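You operate a simulated robot arm through the tools that you are given. There is no shell and no other tool. Be economical: measure what you need, move in short steps, check, and stop when the job is done.

You run a simulated robot arm. Do the job below in one go: nothing can be reset, and whatever is moved stays where it is left.

Task
Change the used disc in the strainer for a sound one.
Fine: ring out, the used green disc into the waste tub, the whole disc in, then the ring back on it.

Only the result counts: the job must be done as asked and must still hold three seconds after the hand-in. Knocking over, shifting, dropping, spilling or breaking anything else fails it.

Robot
A 7-joint arm with a two-finger parallel gripper, fixed in place. Base frame: the origin is at the foot of the arm, x ahead of it, y to its left, z up; the work surface is at about z = 740. Readings come in mm, degrees, newtons and seconds.
Its first joint turns from -166.0 to 166.0 degrees. Payload 4.4 kg.
The TCP is the grasp point between the finger pads, 23 mm short of the fingertips. In the tool frame z runs along the fingers and y along their closing line. Largest opening 94 mm; finger width 38, thickness 10; the body of the gripper, 54 by 96 mm, starts 39 mm behind the TCP.
Orientation is that of the tool frame in the base frame, as a unit quaternion [x, y, z, w]. With the fingers straight down and closing along the base's y, the tool's x points along the base's -x, its y along +y and its z along -z.

Tools
- The arm moves only by the tool drive_tool. Its argument "steps" is a list that holds one entry, the list of rows, each a list of 6 numbers: the shift along the tool's x, y, z in mm, then the turn, a rotation vector about the tool's x, y, z in degrees. In form: [[[tx, ty, tz, wx, wy, wz], ...]]. A call has 1 to 10 rows; each row shifts and turns the commanded pose from where the row before left it, along the tool's axes as they then stand. "claw" is the finger opening in mm, from 0 to 94, set as the call begins (left out, the last holds). A row lasts 0.2 s, in which the tool goes at most 50 mm and 8.6 degrees; a call with a longer step from one row to the next is refused whole, and so is a gripper value outside its range. A pose out of reach is approached as far as the arm can. The call stops where the force on the tool passes 40 N (or 10 N more than at its start, if that is more) or the arm is blocked; 0.2 s more then pass. The fingers move at their own pace (about 72 mm/s each) and stop on an object; they squeeze with about 43 N. The grip force told is the motor's: it shows also when the fingers shut on nothing. Time passes only in rows, and 0.2 s behind the last, so rows that do not move let the fingers close. It gives the time, the measured TCP pose, the force on the tool (base axes), the opening and the grip force at its end, in the units of the frame above (readings bear some noise), with the torque about the TCP (base axes, N m) and any sound that the robot's microphone picked up.
- Cameras (640 x 400 px; columns grow to the right, rows downward): "scene" is fixed at [50.4, 649.5, 1573.7]; the picture's right is [-0.35, -0.94, 0.00], its down [-0.85, 0.32, -0.42] and it looks along [0.40, -0.15, -0.91] (base axes); focal length 214 px, centre (320, 200). "wrist" rides on the gripper at [86, 16, -74] in the tool frame; the picture's right is [-0.18, 0.98, 0.00], its down [-0.58, -0.11, -0.81] and it looks along [-0.79, -0.15, 0.59] (tool axes); focal length 243 px, centre (320, 200). There is no depth. A picture from a camera that has moved, and an enlarged one, comes with that camera's place and axes in the base frame and with its lens.
- camera(camera): a new picture of that camera. The clock stands still meanwhile.
- inspect(camera, box): a new picture of the part [left, top, right, bottom] of that camera's present view, enlarged. The clock stands still meanwhile.
- close_job(): hands the job in; it is judged then, once.

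Go step by step. Nothing tells you positions but the pictures and the camera data: compare them with the known pose of the tool, close in by small moves and look again before you grip or let go. The budget is 120 turns and 84 pictures, counting those below and the enlarged ones. Unless the task says otherwise, let go and move clear before handing in, and close with one line.

The tools are called after "Emit:" as a command line: name --argument value ..., lists and objects as JSON in quotes. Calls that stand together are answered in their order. drive_tool: Moves the arm, as the interface text tells. Its arguments: {"type":"object","properties":{"steps":{"type":"array","items":{"type":"array","items":{"type":"array","items":{"type":"number"}}}},"claw":{"type":"number"}},"required":["steps"]} The other tools are called the same way: camera (camera) takes a picture; inspect (camera, box) takes an enlarged picture of a part of a camera's view; close_job () hands the job in.

At the start:

```text
clock: 0.0
tcp_pos: [589.0, 587.6, 1350.8]
orientation: [0.0, 1.0, 0.001, 0.0]
wrist_force: [0.8, 0.1, 0.0]
wrist_torque: [0.01, -0.01, 0.02]
gripper_width: 93.8
grasp_force: 0.1
```

scene: 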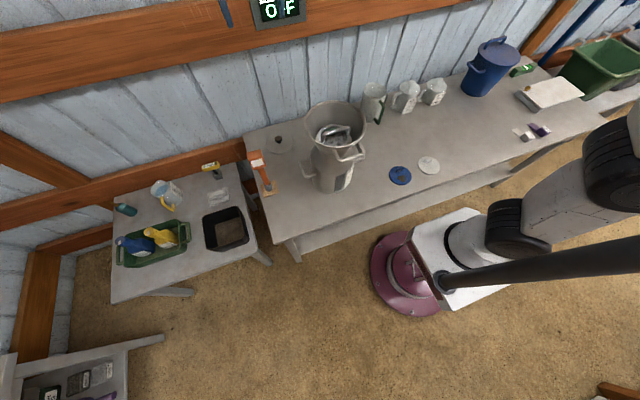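
wrist: 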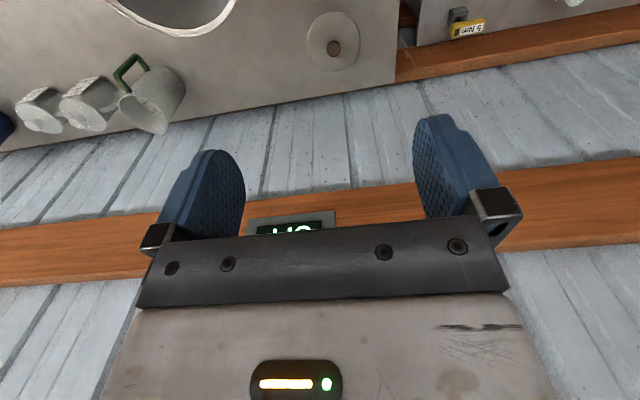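

I see a milk can with a strainer funnel on the bench, a blue disc and a white disc in front of it, and a black tub on the low table. I'll enlarge the pictures to identify things.

Emit:
inspect --camera "scene" --box '[240, 80, 460, 220]'

Emit:
inspect --camera "scene" --box '[100, 140, 300, 280]'

Emit:
inspect --camera "scene" --box '[440, 20, 640, 160]'

```text
2.86 times, centred on (350, 150) of scene
camera zoom: at [50.4, 649.5, 1573.7], right [-0.35, -0.94, 0.0], down [-0.85, 0.32, -0.42], along [0.4, -0.15, -0.91], focal length 613 px, centre (234, 343)
```

zoom: 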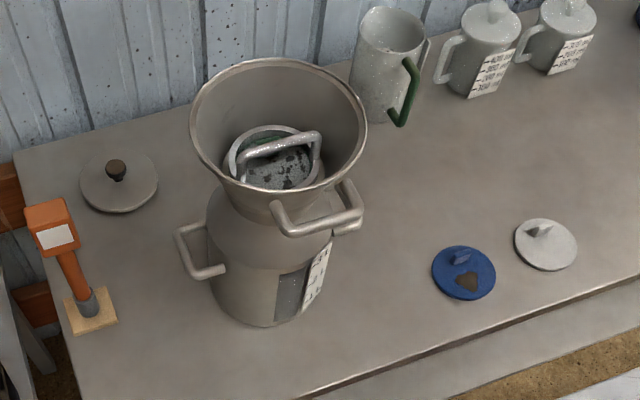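

```text
2.86 times, centred on (200, 210) of scene
camera zoom: at [50.4, 649.5, 1573.7], right [-0.35, -0.94, 0.0], down [-0.85, 0.32, -0.42], along [0.4, -0.15, -0.91], focal length 613 px, centre (663, 171)
```

zoom: 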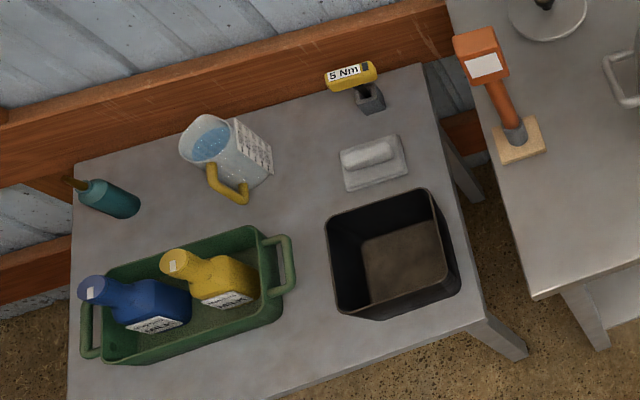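

```text
2.86 times, centred on (540, 90) of scene
camera zoom: at [50.4, 649.5, 1573.7], right [-0.35, -0.94, 0.0], down [-0.85, 0.32, -0.42], along [0.4, -0.15, -0.91], focal length 613 px, centre (-309, 514)
```

zoom: 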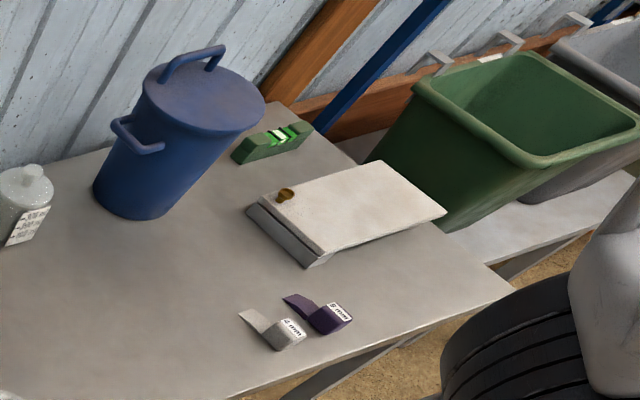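

The blue disc looks torn and the white one looks sound. I'll zoom in on the discs, the strainer and the tubs to be sure.

Emit:
inspect --camera "scene" --box '[295, 90, 375, 140]'

Emit:
inspect --camera "scene" --box '[380, 145, 450, 190]'

Emit:
inspect --camera "scene" --box '[190, 195, 270, 265]'

```text
8.00 times, centred on (335, 115) of scene
camera zoom: at [50.4, 649.5, 1573.7], right [-0.35, -0.94, 0.0], down [-0.85, 0.32, -0.42], along [0.4, -0.15, -0.91], focal length 1716 px, centre (200, 880)
```

zoom: 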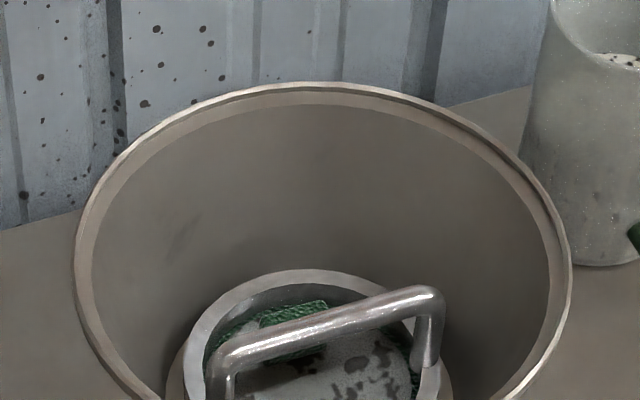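

```text
8.89 times, centred on (415, 168) of scene
camera zoom: at [50.4, 649.5, 1573.7], right [-0.35, -0.94, 0.0], down [-0.85, 0.32, -0.42], along [0.4, -0.15, -0.91], focal length 1906 px, centre (-524, 489)
```

zoom: 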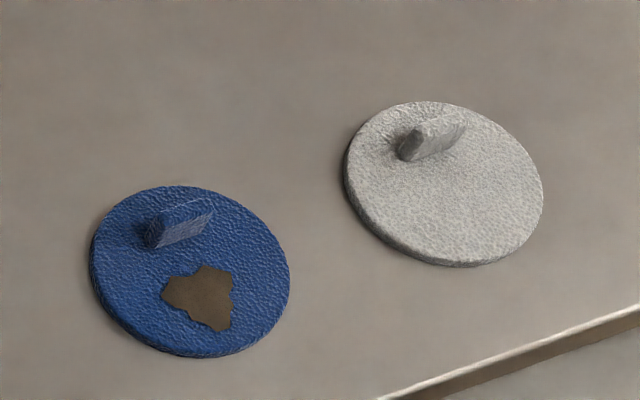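

```text
5.71 times, centred on (230, 230) of scene
camera zoom: at [50.4, 649.5, 1573.7], right [-0.35, -0.94, 0.0], down [-0.85, 0.32, -0.42], along [0.4, -0.15, -0.91], focal length 1226 px, centre (834, 29)
```

zoom: 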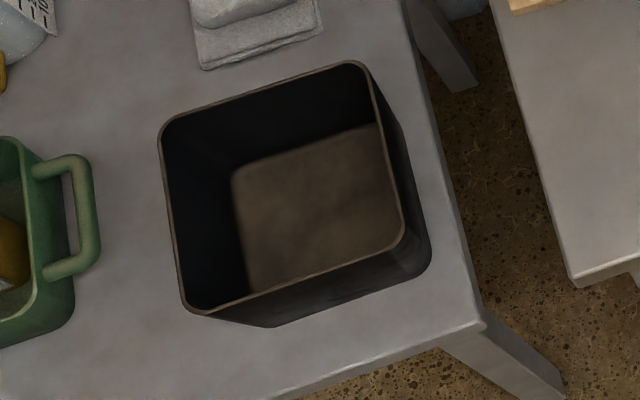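

The white disc is whole, and the used one sits green under the bail ring. I'll bring the wrist camera over the strainer, at about (504, 424), to measure it.

Emit:
drive_tool --steps '[[[25.7, -25.2, 17.5, 0, 0, 0], [25.7, -25.2, 17.5, 0, 0, 0], [25.7, -25.2, 17.5, 0, 0, 0], [25.7, -25.2, 17.5, 0, 0, 0], [25.7, -25.2, 17.5, 0, 0, 0], [25.7, -25.2, 17.5, 0, 0, 0], [0, 0, 0, 0, 0, 0]]]'

Emit:
camera --camera "wrist"

Emit:
camera --camera "scene"

```text
clock: 1.6
tcp_pos: [434.2, 436.6, 1245.0]
orientation: [0.0, 1.0, 0.0, 0.0]
wrist_force: [-0.6, 0.5, -0.4]
wrist_torque: [0.01, -0.01, 0.02]
gripper_width: 94.0
grasp_force: 0.0
```

```text
75 pictures are left
camera wrist: at [347.2, 453.3, 1320.6], right [0.18, 0.98, 0.0], down [0.58, -0.11, 0.81], along [0.79, -0.15, -0.59], focal length 243 px, centre (320, 200)
```

wrist: 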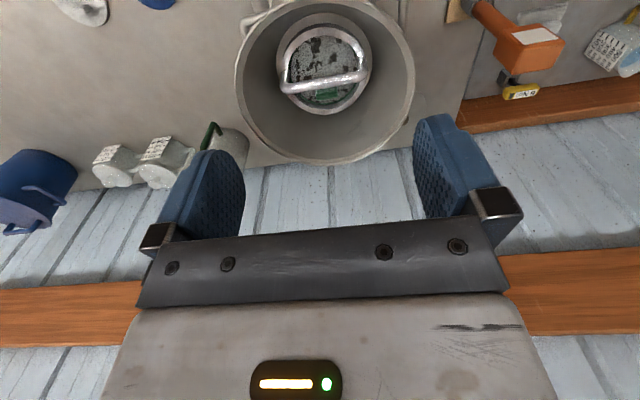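

```text
74 pictures are left
```

scene: 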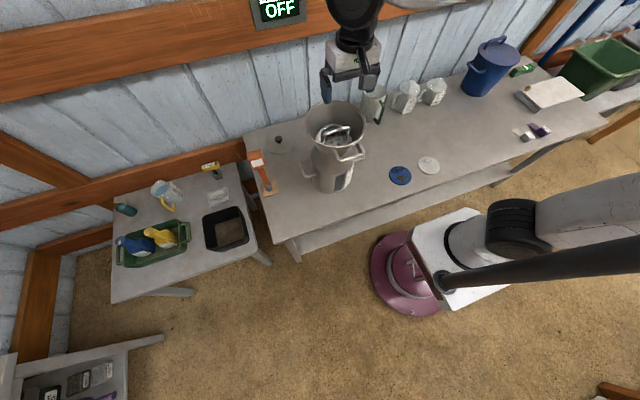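

Emit:
inspect --camera "wrist" --box '[220, 0, 428, 130]'

```text
3.08 times, centred on (324, 65) of wrist
camera zoom: at [347.2, 453.3, 1320.6], right [0.18, 0.98, 0.0], down [0.58, -0.11, 0.81], along [0.79, -0.15, -0.59], focal length 746 px, centre (308, 615)
```

zoom: 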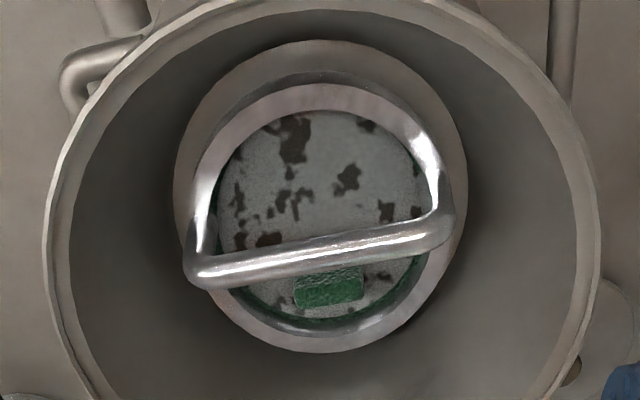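

The bail bar runs nearly along y, with its middle at about (493, 431) and z about 1040. I'll turn the tool by -83° so it closes across the bar, and come lower.

Emit:
drive_tool --steps '[[[0, 0, 8, 0, 0, -8.3], [0, 0, 8, 0, 0, -8.3], [0, 0, 8, 0, 0, -8.3], [0, 0, 8, 0, 0, -8.3], [0, 0, 8, 0, 0, -8.3], [0, 0, 8, 0, 0, -8.3], [0, 0, 8, 0, 0, -8.3], [0, 0, 8, 0, 0, -8.3], [0, 0, 8, 0, 0, -8.3], [0, 0, 8, 0, 0, -8.3]]]'

Emit:
drive_tool --steps '[[[0, -30, 7, 0, 0, 0], [0, -29, 7, 0, 0, 0], [0, 0, 0, 0, 0, 0]]]'

Emit:
camera --camera "wrist"

```text
clock: 3.8
tcp_pos: [433.7, 437.7, 1164.9]
orientation: [-0.664, 0.748, 0.0, 0.0]
wrist_force: [-0.4, 0.4, -0.1]
wrist_torque: [0.03, 0.03, 0.03]
gripper_width: 94.2
grasp_force: 0.0
```

```text
clock: 4.6
tcp_pos: [493.9, 430.0, 1151.7]
orientation: [-0.663, 0.749, 0.001, 0.0]
wrist_force: [-0.2, -0.1, -0.2]
wrist_torque: [-0.02, 0.04, 0.03]
gripper_width: 94.0
grasp_force: 0.1
```

```text
72 pictures are left
camera wrist: at [465.7, 346.1, 1227.3], right [-0.95, 0.3, 0.0], down [0.18, 0.56, 0.81], along [0.24, 0.77, -0.59], focal length 243 px, centre (320, 200)
```

wrist: 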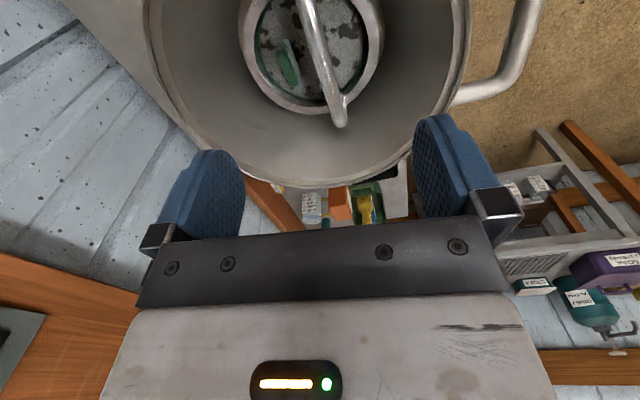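

The bar turns out to lie almost exactly along y at x about 490. I'll straighten to -90°, centre over it, narrow the claw, come down and look again.

Emit:
drive_tool --claw 50 --steps '[[[0, 0, 0, 0, 0, -7], [-2, 4, 25, 0, 0, 0], [0, 0, 25, 0, 0, 0], [0, 0, 10, 0, 0, 0], [0, 0, 0, 0, 0, 0]]]'

Emit:
camera --camera "wrist"

Emit:
inspect --camera "scene" --box '[295, 90, 375, 140]'

```text
clock: 5.8
tcp_pos: [488.5, 431.8, 1090.9]
orientation: [-0.707, 0.707, 0.0, 0.0]
wrist_force: [0.6, -0.3, -1.0]
wrist_torque: [-0.01, 0.01, 0.04]
gripper_width: 50.3
grasp_force: 0.0
```

```text
71 pictures are left
camera wrist: at [471.9, 345.1, 1167.6], right [-0.98, 0.18, 0.0], down [0.11, 0.58, 0.81], along [0.15, 0.79, -0.59], focal length 243 px, centre (320, 200)
```

wrist: 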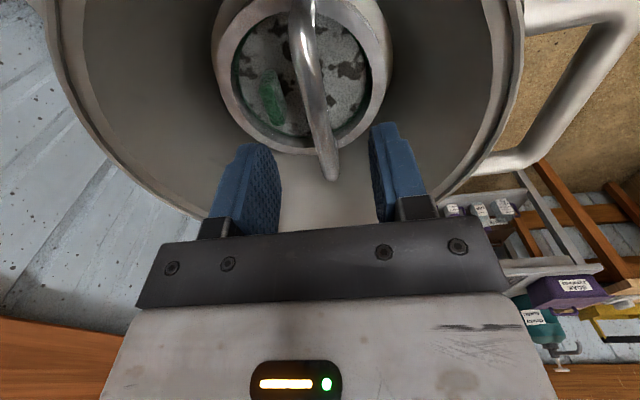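

```text
8.00 times, centred on (335, 115) of scene
camera zoom: at [50.4, 649.5, 1573.7], right [-0.35, -0.94, 0.0], down [-0.85, 0.32, -0.42], along [0.4, -0.15, -0.91], focal length 1716 px, centre (200, 880)
```

zoom: 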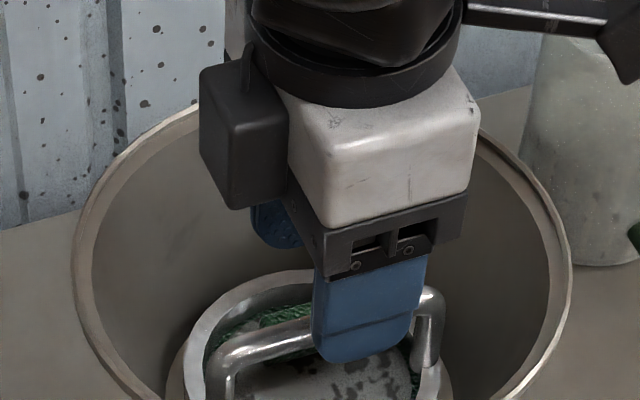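

The bar lies between the fingers at x about 487 and z about 1043. I'll descend onto it and close.

Emit:
drive_tool --steps '[[[0, 1.5, 20, 0, 0, 0], [0, 0, 20, 0, 0, 0], [0, 0, 12, 0, 0, 0], [0, 0, 0, 0, 0, 0]]]'

Emit:
camera --camera "wrist"

Emit:
inspect --camera "scene" --box '[295, 90, 375, 140]'

```text
clock: 6.6
tcp_pos: [488.2, 432.9, 1047.6]
orientation: [0.707, -0.707, 0.0, -0.004]
wrist_force: [-4.7, -3.1, 13.0]
wrist_torque: [-0.14, -0.26, -0.15]
gripper_width: 48.1
grasp_force: 0.1
stopped in row 4: the force on the tool passed its limit at 59 N (the readings are from after the stop); the commanded pose is now the measured one
```

```text
69 pictures are left
camera wrist: at [471.1, 345.4, 1123.3], right [-0.98, 0.18, -0.01], down [0.1, 0.58, 0.81], along [0.15, 0.8, -0.59], focal length 243 px, centre (320, 200)
```

wrist: 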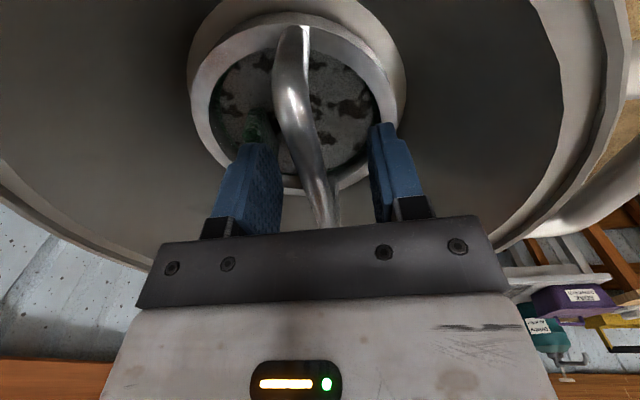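

```text
8.00 times, centred on (335, 115) of scene
camera zoom: at [50.4, 649.5, 1573.7], right [-0.35, -0.94, 0.0], down [-0.85, 0.32, -0.42], along [0.4, -0.15, -0.91], focal length 1716 px, centre (200, 880)
```

zoom: 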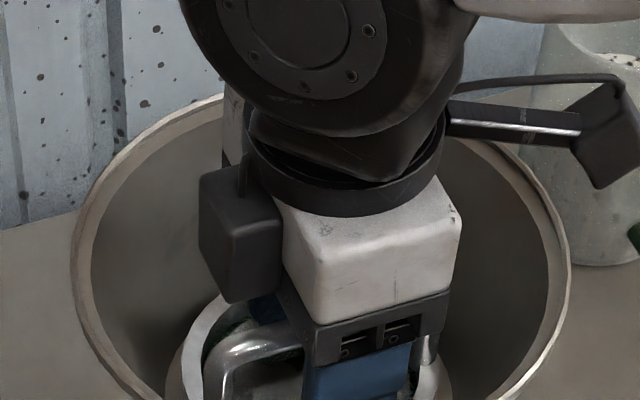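

The +x fingertip has come down on the green lug, so everything sits a little higher than I assumed, and the bar is at about TCP height. I'll back up a touch and close on the bar.

Emit:
drive_tool --claw 0 --steps '[[[0, 0, -2.5, 0, 0, 0], [0, 0, 0, 0, 0, 0], [0, 0, 0, 0, 0, 0], [0, 0, 0, 0, 0, 0]]]'

Emit:
camera --camera "wrist"

```text
clock: 7.6
tcp_pos: [487.9, 433.1, 1049.1]
orientation: [0.707, -0.707, -0.001, -0.003]
wrist_force: [-0.2, 0.4, -0.9]
wrist_torque: [0.0, 0.0, -0.05]
gripper_width: 10.8
grasp_force: 43.3
```

```text
67 pictures are left
camera wrist: at [470.9, 345.9, 1124.5], right [-0.98, 0.18, 0.0], down [0.1, 0.58, 0.81], along [0.15, 0.8, -0.59], focal length 243 px, centre (320, 200)
```

wrist: 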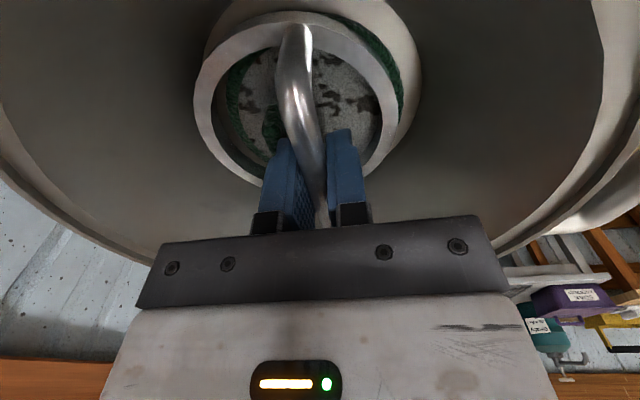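

I have the 10.8 mm bar gripped. Now I'll lift straight up slowly.

Emit:
drive_tool --steps '[[[0, 0, -8, 0, 0, 0], [0, 0, -12, 0, 0, 0], [0, 0, -20, 0, 0, 0], [0, 0, -30, 0, 0, 0], [0, 0, -40, 0, 0, 0], [0, 0, 0, 0, 0, 0]]]'

Emit:
camera --camera "wrist"

Emit:
inspect --camera "scene" --box '[280, 60, 400, 210]'

```text
clock: 9.0
tcp_pos: [488.0, 431.9, 1159.5]
orientation: [-0.707, 0.707, 0.0, 0.004]
wrist_force: [-0.7, 0.0, -2.0]
wrist_torque: [0.02, -0.02, -0.03]
gripper_width: 10.9
grasp_force: 43.3
```

```text
66 pictures are left
camera wrist: at [469.9, 345.4, 1235.2], right [-0.98, 0.18, -0.01], down [0.1, 0.58, 0.81], along [0.15, 0.8, -0.59], focal length 243 px, centre (320, 200)
```

wrist: 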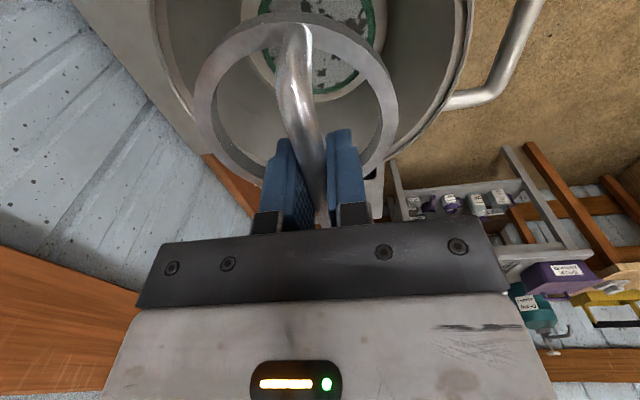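

```text
2.67 times, centred on (340, 135) of scene
camera zoom: at [50.4, 649.5, 1573.7], right [-0.35, -0.94, 0.0], down [-0.85, 0.32, -0.42], along [0.4, -0.15, -0.91], focal length 572 px, centre (267, 373)
```

zoom: 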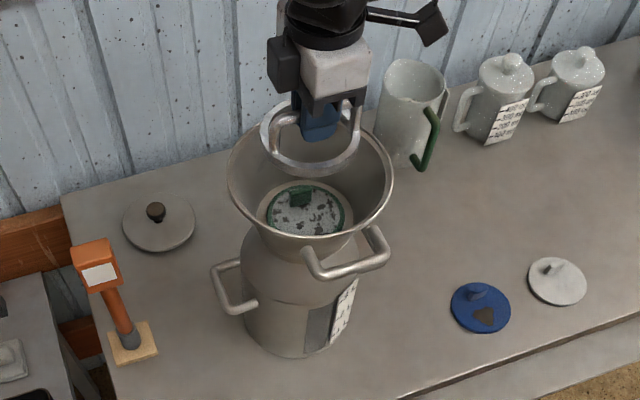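

The ring is out and the used disc with its lug is visible. I'll carry the ring to the free counter area at about (580, 110) and lower part-way.

Emit:
drive_tool --steps '[[[40, -11.5, 0, 0, 0, 0], [40, -11.5, 0, 0, 0, 0], [40, -11.5, 0, 0, 0, 0], [40, -11.5, 0, 0, 0, 0], [40, -11.5, 0, 0, 0, 0], [40, -11.5, 0, 0, 0, 0], [40, -11.5, 0, 0, 0, 0], [40, -11.5, 0, 0, 0, 0], [0, 0, 0, 0, 0, 0]]]'

Emit:
drive_tool --steps '[[[0, 0, 45, 0, 0, 0], [0, 0, 45, 0, 0, 0], [0, 0, 45, 0, 0, 0], [0, 0, 45, 0, 0, 0], [0, 0, 45, 0, 0, 0], [0, 0, 45, 0, 0, 0], [0, 0, 20, 0, 0, 0], [0, 0, 0, 0, 0, 0]]]'

Emit:
camera --camera "scene"

Emit:
camera --camera "wrist"

```text
clock: 11.0
tcp_pos: [580.7, 111.8, 1157.1]
orientation: [-0.707, 0.707, 0.0, 0.004]
wrist_force: [0.2, 0.0, -2.0]
wrist_torque: [0.0, 0.04, -0.01]
gripper_width: 10.8
grasp_force: 42.5
```

```text
clock: 12.8
tcp_pos: [581.6, 112.7, 865.9]
orientation: [-0.707, 0.707, 0.0, 0.004]
wrist_force: [-0.2, 0.6, -0.8]
wrist_torque: [0.0, 0.0, -0.02]
gripper_width: 11.1
grasp_force: 42.7
```

```text
64 pictures are left
```

scene: 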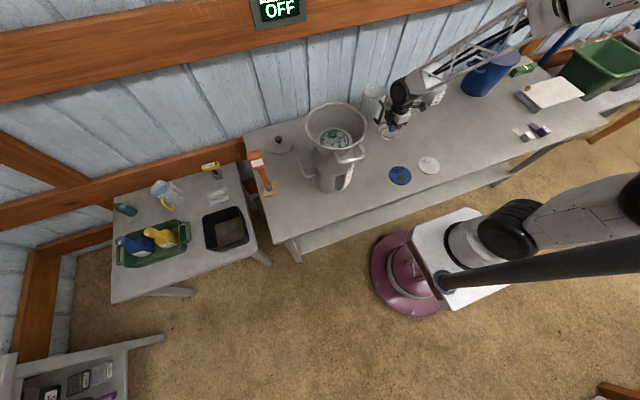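

```text
63 pictures are left
camera wrist: at [564.7, 26.4, 942.9], right [-0.98, 0.18, -0.01], down [0.1, 0.58, 0.81], along [0.15, 0.8, -0.59], focal length 243 px, centre (320, 200)
```

wrist: 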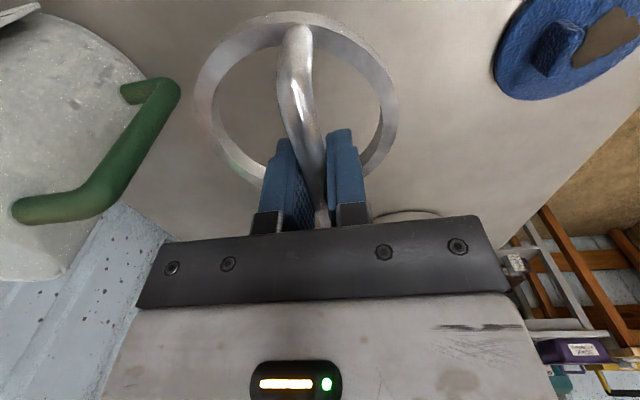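

The mug is near on the +x side, so I'll shift 28 mm towards -x and then lower until it touches.

Emit:
drive_tool --steps '[[[0, 28, 0, 0, 0, 0], [0, 0, 20, 0, 0, 0], [0, 0, 20, 0, 0, 0], [0, 0, 10, 0, 0, 0], [0, 0, 5, 0, 0, 0], [0, 0, 5, 0, 0, 0], [0, 0, 4, 0, 0, 0], [0, 0, 4, 0, 0, 0], [0, 0, 4, 0, 0, 0], [0, 0, 4, 0, 0, 0]]]'

Emit:
inspect --camera "scene" --box '[350, 60, 470, 200]'

```text
clock: 15.0
tcp_pos: [553.4, 114.6, 790.8]
orientation: [-0.707, 0.707, 0.0, 0.003]
wrist_force: [-0.3, -0.4, -0.8]
wrist_torque: [-0.01, -0.02, -0.01]
gripper_width: 10.8
grasp_force: 42.7
```

```text
2.86 times, centred on (410, 130) of scene
camera zoom: at [50.4, 649.5, 1573.7], right [-0.35, -0.94, 0.0], down [-0.85, 0.32, -0.42], along [0.4, -0.15, -0.91], focal length 613 px, centre (63, 400)
```

zoom: 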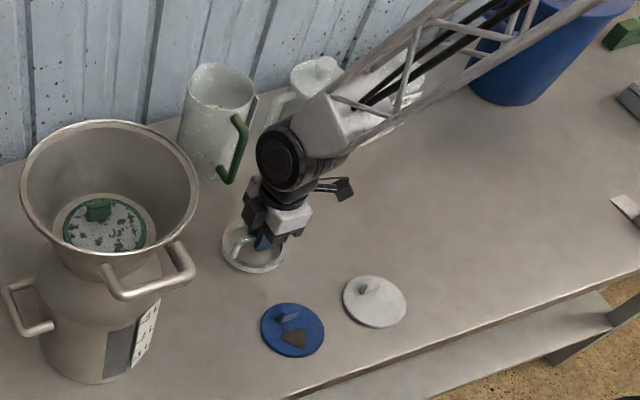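

There's no contact yet at 791, so I'll continue gently.

Emit:
drive_tool --steps '[[[0, 0, 3, 0, 0, 0], [0, 0, 3, 0, 0, 0], [0, 0, 3, 0, 0, 0], [0, 0, 2, 0, 0, 0], [0, 0, 0, 0, 0, 0]]]'

```text
clock: 16.2
tcp_pos: [554.3, 114.4, 781.2]
orientation: [0.707, -0.707, 0.0, -0.004]
wrist_force: [-3.4, 0.8, 35.3]
wrist_torque: [0.04, -0.02, -0.09]
gripper_width: 10.9
grasp_force: 42.9
```

The ring rests on the bench, with its bottom about 42 mm below the TCP. I'll release it and go straight up.

Emit:
drive_tool --claw 34 --steps '[[[0, 0, -1.5, 0, 0, 0], [0, 0, 0, 0, 0, 0], [0, 0, 0, 0, 0, 0], [0, 0, -20, 0, 0, 0], [0, 0, -40, 0, 0, 0], [0, 0, -45, 0, 0, 0], [0, 0, -45, 0, 0, 0], [0, 0, 0, 0, 0, 0]]]'

Emit:
camera --camera "wrist"

```text
clock: 18.0
tcp_pos: [551.9, 114.5, 932.6]
orientation: [-0.707, 0.707, 0.0, 0.004]
wrist_force: [-0.3, -0.7, 0.4]
wrist_torque: [0.01, 0.04, 0.0]
gripper_width: 34.0
grasp_force: 0.1
```

```text
61 pictures are left
camera wrist: at [535.0, 26.8, 1008.0], right [-0.98, 0.18, 0.0], down [0.1, 0.58, 0.81], along [0.15, 0.8, -0.59], focal length 243 px, centre (320, 200)
```

wrist: 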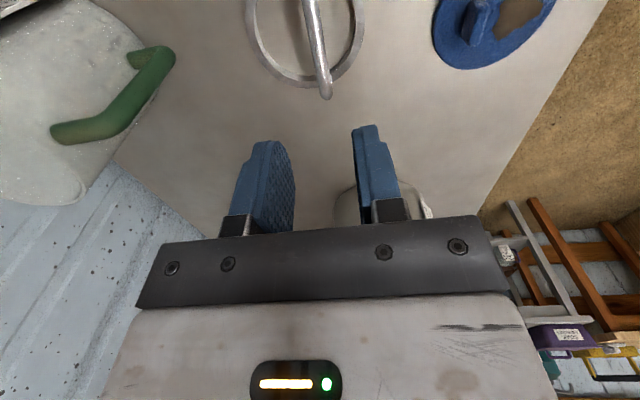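

The ring stands flat. Now I'll go back above the strainer to look at the used disc's lug.

Emit:
drive_tool --steps '[[[0, 0, -44, 0, 0, 0], [0, 0, -44, 0, 0, 0], [0, 0, -44, 0, 0, 0], [0, 0, -44, 0, 0, 0], [0, 0, -44, 0, 0, 0]]]'

Emit:
drive_tool --steps '[[[-40, 6, 0, 0, 0, 0], [-40, 6, 0, 0, 0, 0], [-40, 6, 0, 0, 0, 0], [-40, 6, 0, 0, 0, 0], [-40, 6, 0, 0, 0, 0], [-40, 6, 0, 0, 0, 0], [-40, 6, 0, 0, 0, 0], [-37, 5, 0, 0, 0, 0], [0, 0, 0, 0, 0, 0]]]'

Emit:
camera --camera "wrist"

Emit:
inspect --camera "scene" --box '[295, 90, 385, 160]'

```text
clock: 19.2
tcp_pos: [549.3, 112.3, 1153.1]
orientation: [0.707, -0.707, 0.0, -0.003]
wrist_force: [0.1, -0.4, 0.1]
wrist_torque: [0.0, 0.0, -0.01]
gripper_width: 34.3
grasp_force: 0.1
```

```text
clock: 21.2
tcp_pos: [504.9, 429.3, 1153.7]
orientation: [-0.707, 0.707, 0.0, 0.003]
wrist_force: [-0.2, 0.3, -0.6]
wrist_torque: [0.01, 0.0, 0.03]
gripper_width: 34.0
grasp_force: 0.0
```

```text
60 pictures are left
camera wrist: at [487.4, 343.1, 1229.1], right [-0.98, 0.18, 0.0], down [0.1, 0.58, 0.81], along [0.15, 0.8, -0.59], focal length 243 px, centre (320, 200)
```

wrist: 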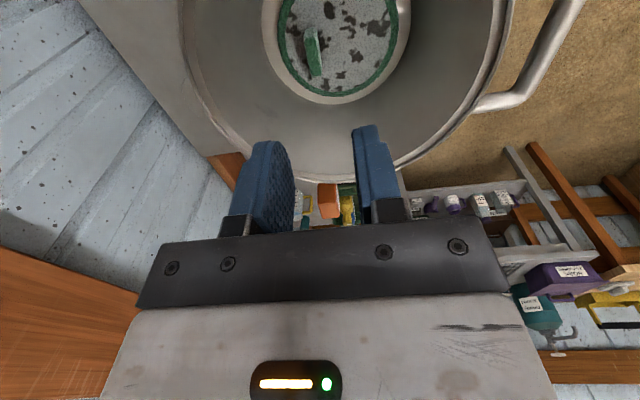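

```text
5.71 times, centred on (340, 125) of scene
camera zoom: at [50.4, 649.5, 1573.7], right [-0.35, -0.94, 0.0], down [-0.85, 0.32, -0.42], along [0.4, -0.15, -0.91], focal length 1226 px, centre (206, 629)
```

zoom: 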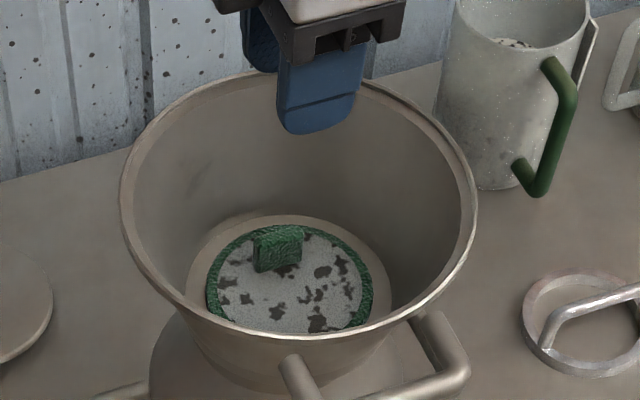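

The lug is clearly visible. I'll enlarge the wrist view for an accurate location.

Emit:
inspect --camera "wrist" --box '[240, 0, 432, 120]'

```text
3.33 times, centred on (336, 60) of wrist
camera zoom: at [487.4, 343.1, 1229.1], right [-0.98, 0.18, 0.0], down [0.1, 0.58, 0.81], along [0.15, 0.8, -0.59], focal length 809 px, centre (267, 667)
```

zoom: 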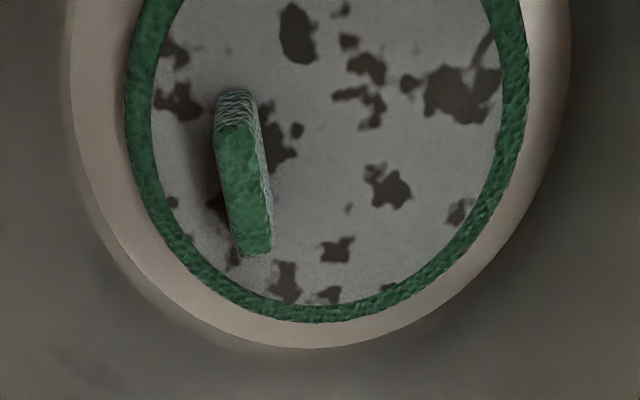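

The lug is centred at about (511, 432) with its top at about z 1025, so the strainer axis is about (489, 432). I'll descend over the lug with a 24 mm opening.

Emit:
drive_tool --claw 24 --steps '[[[-2.5, -6, 25, 0, 0, 0], [0, 0, 30, 0, 0, 0], [0, 0, 30, 0, 0, 0], [0, 0, 13, 0, 0, 0], [0, 0, 0, 0, 0, 0]]]'

Emit:
camera --camera "wrist"

Emit:
inspect --camera "scene" --box '[295, 90, 385, 160]'

```text
clock: 22.4
tcp_pos: [510.2, 432.3, 1054.8]
orientation: [-0.707, 0.707, -0.001, 0.005]
wrist_force: [-0.7, -0.7, 1.5]
wrist_torque: [0.0, -0.02, 0.06]
gripper_width: 24.0
grasp_force: 0.0
```

```text
57 pictures are left
camera wrist: at [494.4, 345.6, 1130.4], right [-0.98, 0.18, -0.01], down [0.1, 0.58, 0.81], along [0.15, 0.8, -0.59], focal length 243 px, centre (320, 200)
```

wrist: 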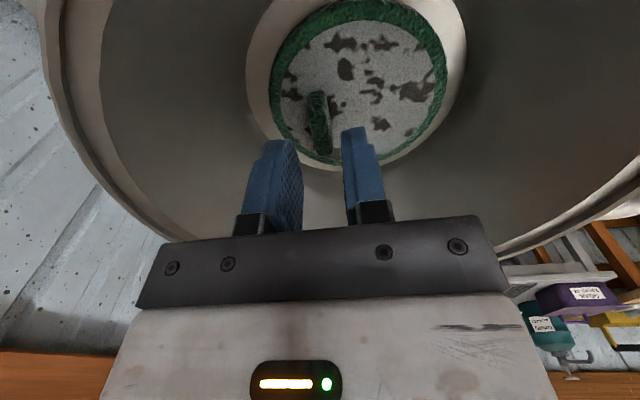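

```text
5.71 times, centred on (340, 125) of scene
camera zoom: at [50.4, 649.5, 1573.7], right [-0.35, -0.94, 0.0], down [-0.85, 0.32, -0.42], along [0.4, -0.15, -0.91], focal length 1226 px, centre (206, 629)
```

zoom: 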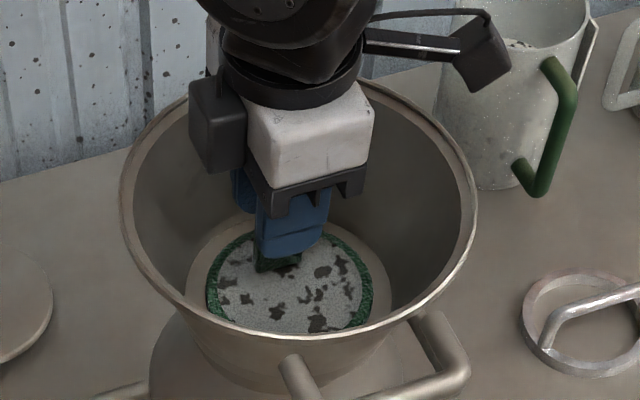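

The lug is centred between the fingers. I'll go down gently to straddle it.

Emit:
drive_tool --steps '[[[0, -0.5, 6, 0, 0, 0], [0, 0, 6, 0, 0, 0], [0, 0, 4, 0, 0, 0], [0, 0, 3, 0, 0, 0], [0, 0, 0, 0, 0, 0]]]'

Emit:
camera --camera "wrist"

Emit:
inspect --camera "scene" --box '[305, 105, 375, 155]'

```text
clock: 23.6
tcp_pos: [513.0, 431.9, 1036.0]
orientation: [0.707, -0.707, 0.0, -0.003]
wrist_force: [0.0, 0.5, -0.4]
wrist_torque: [0.02, 0.01, 0.0]
gripper_width: 24.0
grasp_force: 0.0
```

```text
55 pictures are left
camera wrist: at [494.6, 345.3, 1111.8], right [-0.98, 0.18, -0.01], down [0.1, 0.58, 0.81], along [0.15, 0.8, -0.59], focal length 243 px, centre (320, 200)
```

wrist: 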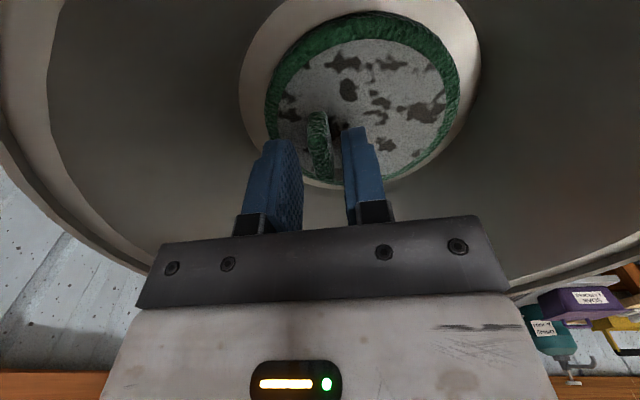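

```text
8.00 times, centred on (340, 130) of scene
camera zoom: at [50.4, 649.5, 1573.7], right [-0.35, -0.94, 0.0], down [-0.85, 0.32, -0.42], along [0.4, -0.15, -0.91], focal length 1716 px, centre (160, 760)
```

zoom: 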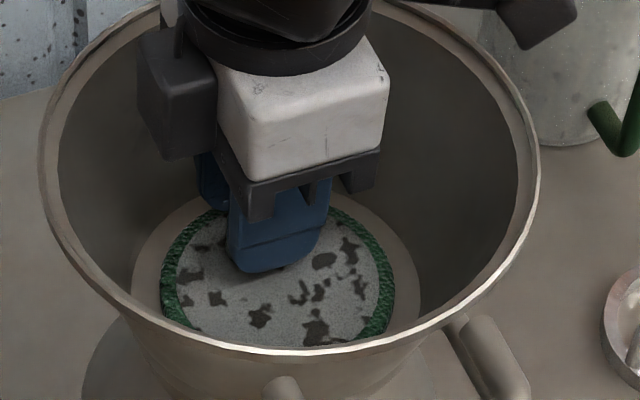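

Fingers straddle the lug close to the disc. I'll go 3 mm more and close.

Emit:
drive_tool --steps '[[[0, 0.5, 3, 0, 0, 0], [0, 0, 0, 0, 0, 0]]]'

Emit:
drive_tool --claw 0 --steps '[[[0, 0, 0, 0, 0, 0], [0, 0, 0, 0, 0, 0], [0, 0, 0, 0, 0, 0]]]'

```text
clock: 24.2
tcp_pos: [511.5, 432.9, 1032.6]
orientation: [-0.707, 0.707, 0.0, 0.004]
wrist_force: [-0.3, 0.4, 1.1]
wrist_torque: [0.02, -0.01, 0.01]
gripper_width: 24.3
grasp_force: 0.0
```

```text
clock: 25.0
tcp_pos: [510.1, 432.9, 1032.6]
orientation: [-0.707, 0.707, 0.001, 0.004]
wrist_force: [-0.1, 2.0, 1.7]
wrist_torque: [0.02, 0.07, -0.01]
gripper_width: 8.5
grasp_force: 42.9
```

The 8.5 mm lug is gripped. I'll lift it straight up.

Emit:
drive_tool --steps '[[[0, 0, -5, 0, 0, 0], [0, 0, -10, 0, 0, 0], [0, 0, -20, 0, 0, 0], [0, 0, -40, 0, 0, 0], [0, 0, -45, 0, 0, 0], [0, 0, -30, 0, 0, 0], [0, 0, 0, 0, 0, 0]]]'

Emit:
camera --camera "wrist"

Emit:
camera --camera "scene"

```text
clock: 26.6
tcp_pos: [508.9, 431.4, 1184.5]
orientation: [-0.707, 0.708, -0.001, 0.004]
wrist_force: [0.5, -0.8, -0.9]
wrist_torque: [-0.01, 0.01, -0.01]
gripper_width: 8.5
grasp_force: 43.2
```

```text
53 pictures are left
camera wrist: at [491.5, 344.4, 1260.2], right [-0.98, 0.18, -0.01], down [0.1, 0.58, 0.81], along [0.15, 0.8, -0.59], focal length 243 px, centre (320, 200)
```

wrist: 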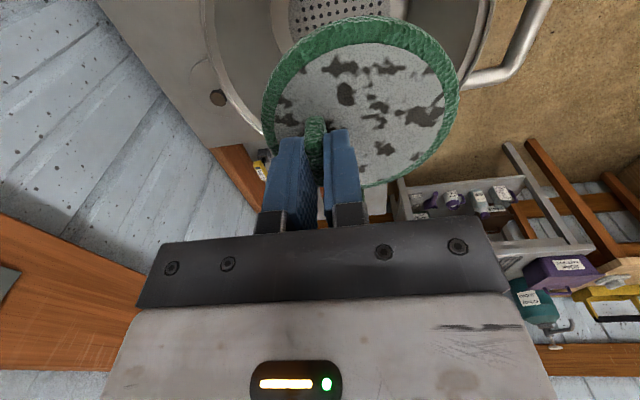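

```text
52 pictures are left
```

scene: 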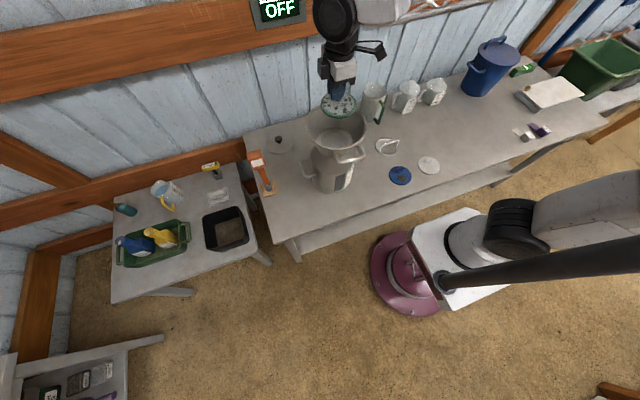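

The disc is held firmly. I'll yaw the tool +90° so the disc lies on the far side of the TCP, keeping the tub at about (402, 895) within reach, then carry it over.

Emit:
drive_tool --steps '[[[0, 0, 0, 0, 0, 8.5], [0, 0, 0, 0, 0, 8.5], [0, 0, 0, 0, 0, 8.5], [0, 0, 0, 0, 0, 8.5], [0, 0, 0, 0, 0, 8.5], [0, 0, 0, 0, 0, 8.5], [0, 0, 0, 0, 0, 8.5], [0, 0, 0, 0, 0, 8.5], [0, 0, 0, 0, 0, 8.5], [0, 0, 0, 0, 0, 8.5]]]'

Emit:
drive_tool --steps '[[[0, 0, 0, 0, 0, 5], [13, 44, 0, 0, 0, 0], [13, 44, 0, 0, 0, 0], [13, 44, 0, 0, 0, 0], [13, 44, 0, 0, 0, 0], [13, 44, 0, 0, 0, 0], [13, 44, 0, 0, 0, 0], [13, 44, 0, 0, 0, 0], [13, 44, 0, 0, 0, 0], [0, 0, 0, 0, 0, 0]]]'

Emit:
camera --camera "scene"

Emit:
camera --camera "wrist"

```text
clock: 28.8
tcp_pos: [511.4, 431.3, 1183.6]
orientation: [-0.041, 0.999, 0.002, 0.003]
wrist_force: [0.4, 0.4, 0.5]
wrist_torque: [0.0, 0.03, 0.01]
gripper_width: 8.5
grasp_force: 43.0
```

```text
clock: 31.0
tcp_pos: [407.4, 783.7, 1185.6]
orientation: [0.0, 1.0, 0.002, 0.003]
wrist_force: [0.1, 0.4, 0.1]
wrist_torque: [0.0, 0.04, -0.01]
gripper_width: 8.5
grasp_force: 43.1
```

```text
51 pictures are left
```

scene: 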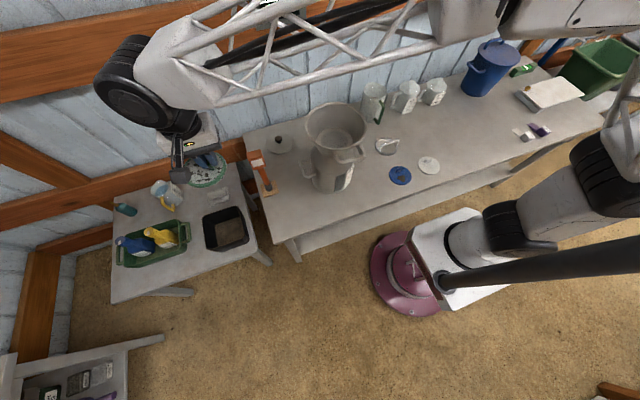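

```text
50 pictures are left
camera wrist: at [319.7, 799.7, 1260.2], right [0.18, 0.98, 0.01], down [0.58, -0.11, 0.81], along [0.8, -0.15, -0.59], focal length 243 px, centre (320, 200)
```

wrist: 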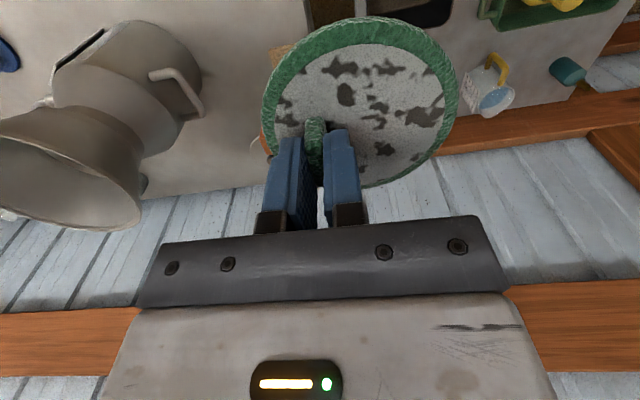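

The left table looks lower than the bench, so the tub position needs a better measurement. I'll back off so the wrist camera sees the tub beside the disc.

Emit:
drive_tool --steps '[[[33, -33, 0, 0, 0, 0], [33, -33, 0, 0, 0, 0], [33, -33, 0, 0, 0, 0], [33, -33, 0, 0, 0, 0], [33, -33, 0, 0, 0, 0], [33, -33, 0, 0, 0, 0], [0, 0, 0, 0, 0, 0]]]'

Emit:
inspect --camera "wrist" --box '[440, 0, 640, 125]'

Emit:
inspect --camera "scene" --box '[150, 170, 310, 270]'

```text
clock: 32.6
tcp_pos: [209.4, 584.2, 1184.1]
orientation: [0.0, 1.0, 0.002, 0.002]
wrist_force: [-0.1, 0.3, -0.4]
wrist_torque: [-0.01, 0.02, -0.02]
gripper_width: 8.6
grasp_force: 42.8
```

```text
3.20 times, centred on (540, 62) of wrist
camera zoom: at [122.1, 600.8, 1258.6], right [0.18, 0.98, 0.01], down [0.58, -0.11, 0.81], along [0.8, -0.15, -0.59], focal length 776 px, centre (-384, 640)
```

zoom: 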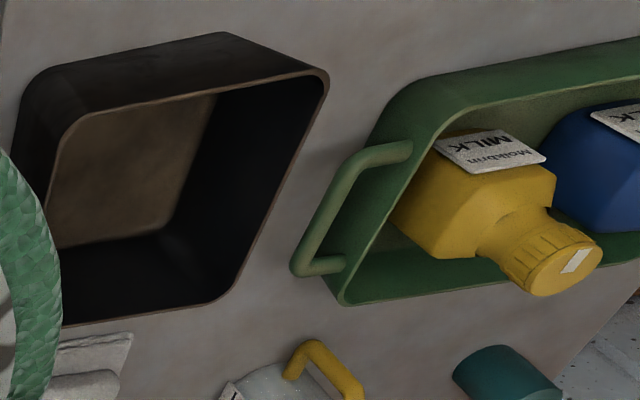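

```text
4.00 times, centred on (230, 220) of scene
camera zoom: at [50.4, 649.5, 1573.7], right [-0.35, -0.94, 0.0], down [-0.85, 0.32, -0.42], along [0.4, -0.15, -0.91], focal length 858 px, centre (680, 120)
```

zoom: 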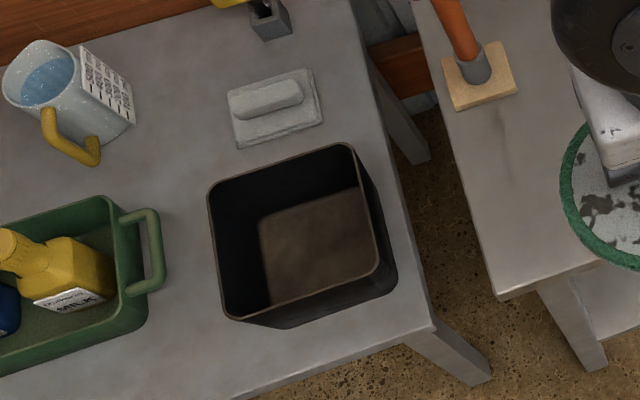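

Triangulation puts the tub rim at z about 660, spanning x 408–558 and y 867–1031, which is at the edge of reach. I'll move out over it and see how far the arm gets.

Emit:
drive_tool --steps '[[[-26, 34, 0, 0, 0, 0], [-26, 34, 0, 0, 0, 0], [-26, 34, 0, 0, 0, 0], [-26, 34, 0, 0, 0, 0], [-26, 34, 0, 0, 0, 0], [-26, 34, 0, 0, 0, 0], [-26, 34, 0, 0, 0, 0], [-26, 34, 0, 0, 0, 0], [-26, 34, 0, 0, 0, 0], [-26, 34, 0, 0, 0, 0]]]'

Emit:
drive_tool --steps '[[[0, 0, 40, 0, 0, 0], [0, 0, 40, 0, 0, 0], [0, 0, 40, 0, 0, 0], [0, 0, 40, 0, 0, 0], [0, 0, 0, 0, 0, 0]]]'

Emit:
camera --camera "scene"

Emit:
camera --camera "wrist"

```text
clock: 34.8
tcp_pos: [468.1, 926.5, 1187.1]
orientation: [0.0, 1.0, 0.004, 0.004]
wrist_force: [0.0, -0.2, 1.1]
wrist_torque: [0.02, 0.0, -0.05]
gripper_width: 8.5
grasp_force: 43.4
```

```text
clock: 36.0
tcp_pos: [470.1, 925.2, 1025.4]
orientation: [0.0, 1.0, 0.001, 0.003]
wrist_force: [0.4, 0.1, 0.2]
wrist_torque: [-0.04, -0.01, -0.02]
gripper_width: 8.1
grasp_force: 42.8
```

```text
47 pictures are left
```

scene: 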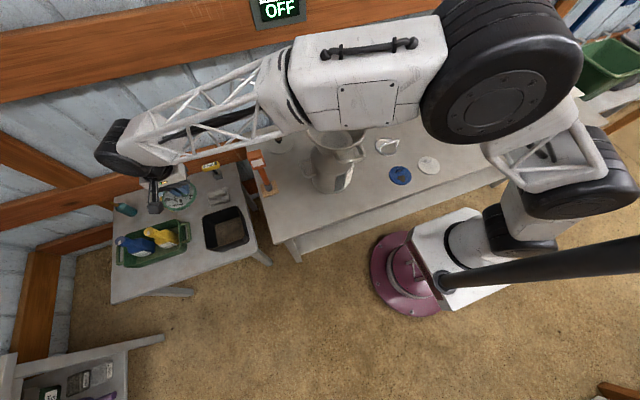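

```text
46 pictures are left
camera wrist: at [381.8, 940.9, 1102.3], right [0.18, 0.98, 0.01], down [0.58, -0.11, 0.81], along [0.8, -0.15, -0.59], focal length 243 px, centre (320, 200)
```

wrist: 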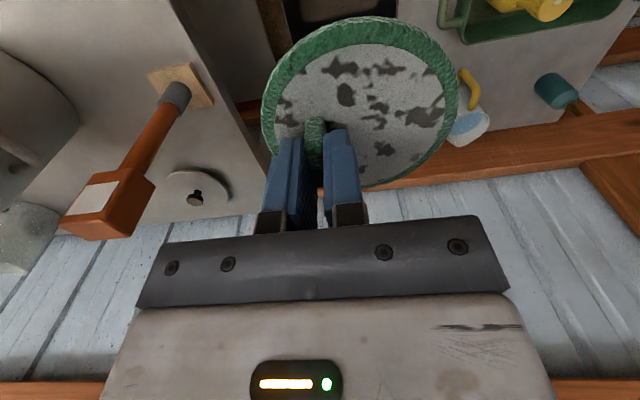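

The reach is fine here and the tub appears below as computed. I'll continue down towards the rim.

Emit:
drive_tool --steps '[[[-6, 0, 40, 0, 0, 0], [0, 0, 40, 0, 0, 0], [0, 0, 40, 0, 0, 0], [0, 0, 40, 0, 0, 0], [0, 0, 40, 0, 0, 0], [0, 0, 30, 0, 0, 0], [0, 0, 0, 0, 0, 0]]]'

Emit:
inspect --camera "scene" --box '[100, 110, 340, 270]'

Emit:
camera --camera "wrist"

```text
clock: 37.6
tcp_pos: [476.3, 928.3, 795.3]
orientation: [0.0, 1.0, 0.003, 0.003]
wrist_force: [-0.3, 0.2, 0.4]
wrist_torque: [-0.02, -0.02, -0.01]
gripper_width: 8.4
grasp_force: 42.5
```

```text
2.50 times, centred on (220, 190) of scene
camera zoom: at [50.4, 649.5, 1573.7], right [-0.35, -0.94, 0.0], down [-0.85, 0.32, -0.42], along [0.4, -0.15, -0.91], focal length 536 px, centre (570, 225)
```

zoom: 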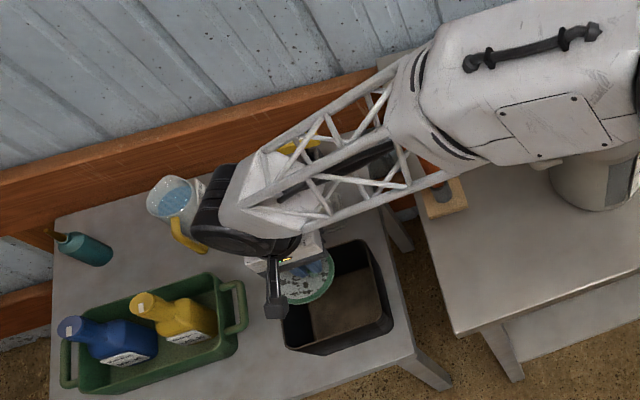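

```text
44 pictures are left
camera wrist: at [389.2, 943.4, 871.5], right [0.18, 0.98, 0.01], down [0.58, -0.11, 0.81], along [0.8, -0.15, -0.59], focal length 243 px, centre (320, 200)
```

wrist: 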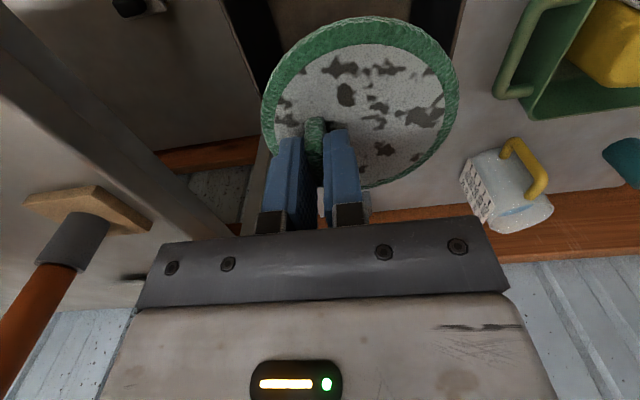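

The disc is centred over the tub in both views. I'll lower it just inside the rim.

Emit:
drive_tool --steps '[[[0, 4, 35, 0, 0, 0], [0, 0, 30, 0, 0, 0], [0, 0, 20, 0, 0, 0], [0, 0, 15, 0, 0, 0], [0, 0, 15, 0, 0, 0], [0, 0, 10, 0, 0, 0], [0, 0, 10, 0, 0, 0], [0, 0, 5, 0, 0, 0], [0, 0, 0, 0, 0, 0]]]'

Emit:
inspect --camera "scene" --box '[150, 150, 310, 270]'

Emit:
camera --camera "wrist"

```text
clock: 39.6
tcp_pos: [477.8, 933.0, 654.8]
orientation: [0.001, 1.0, 0.002, 0.003]
wrist_force: [0.2, 0.3, -1.4]
wrist_torque: [0.01, -0.01, 0.0]
gripper_width: 8.3
grasp_force: 42.7
```

```text
3.33 times, centred on (230, 210) of scene
camera zoom: at [50.4, 649.5, 1573.7], right [-0.35, -0.94, 0.0], down [-0.85, 0.32, -0.42], along [0.4, -0.15, -0.91], focal length 715 px, centre (620, 167)
```

zoom: 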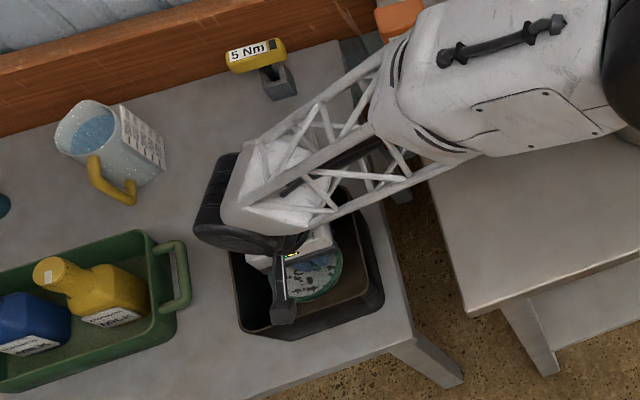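

```text
42 pictures are left
camera wrist: at [390.1, 948.1, 731.7], right [0.18, 0.98, 0.01], down [0.58, -0.11, 0.81], along [0.8, -0.15, -0.59], focal length 243 px, centre (320, 200)
```

wrist: 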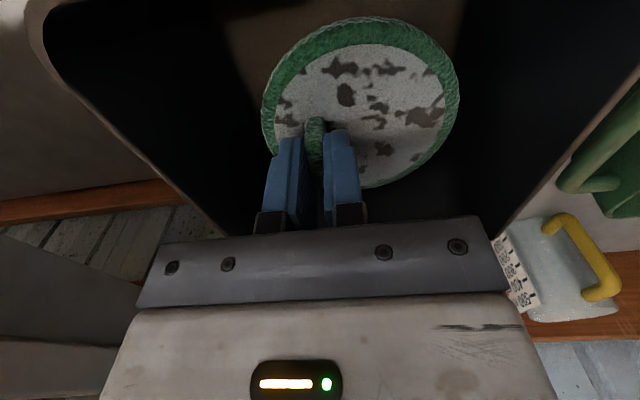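

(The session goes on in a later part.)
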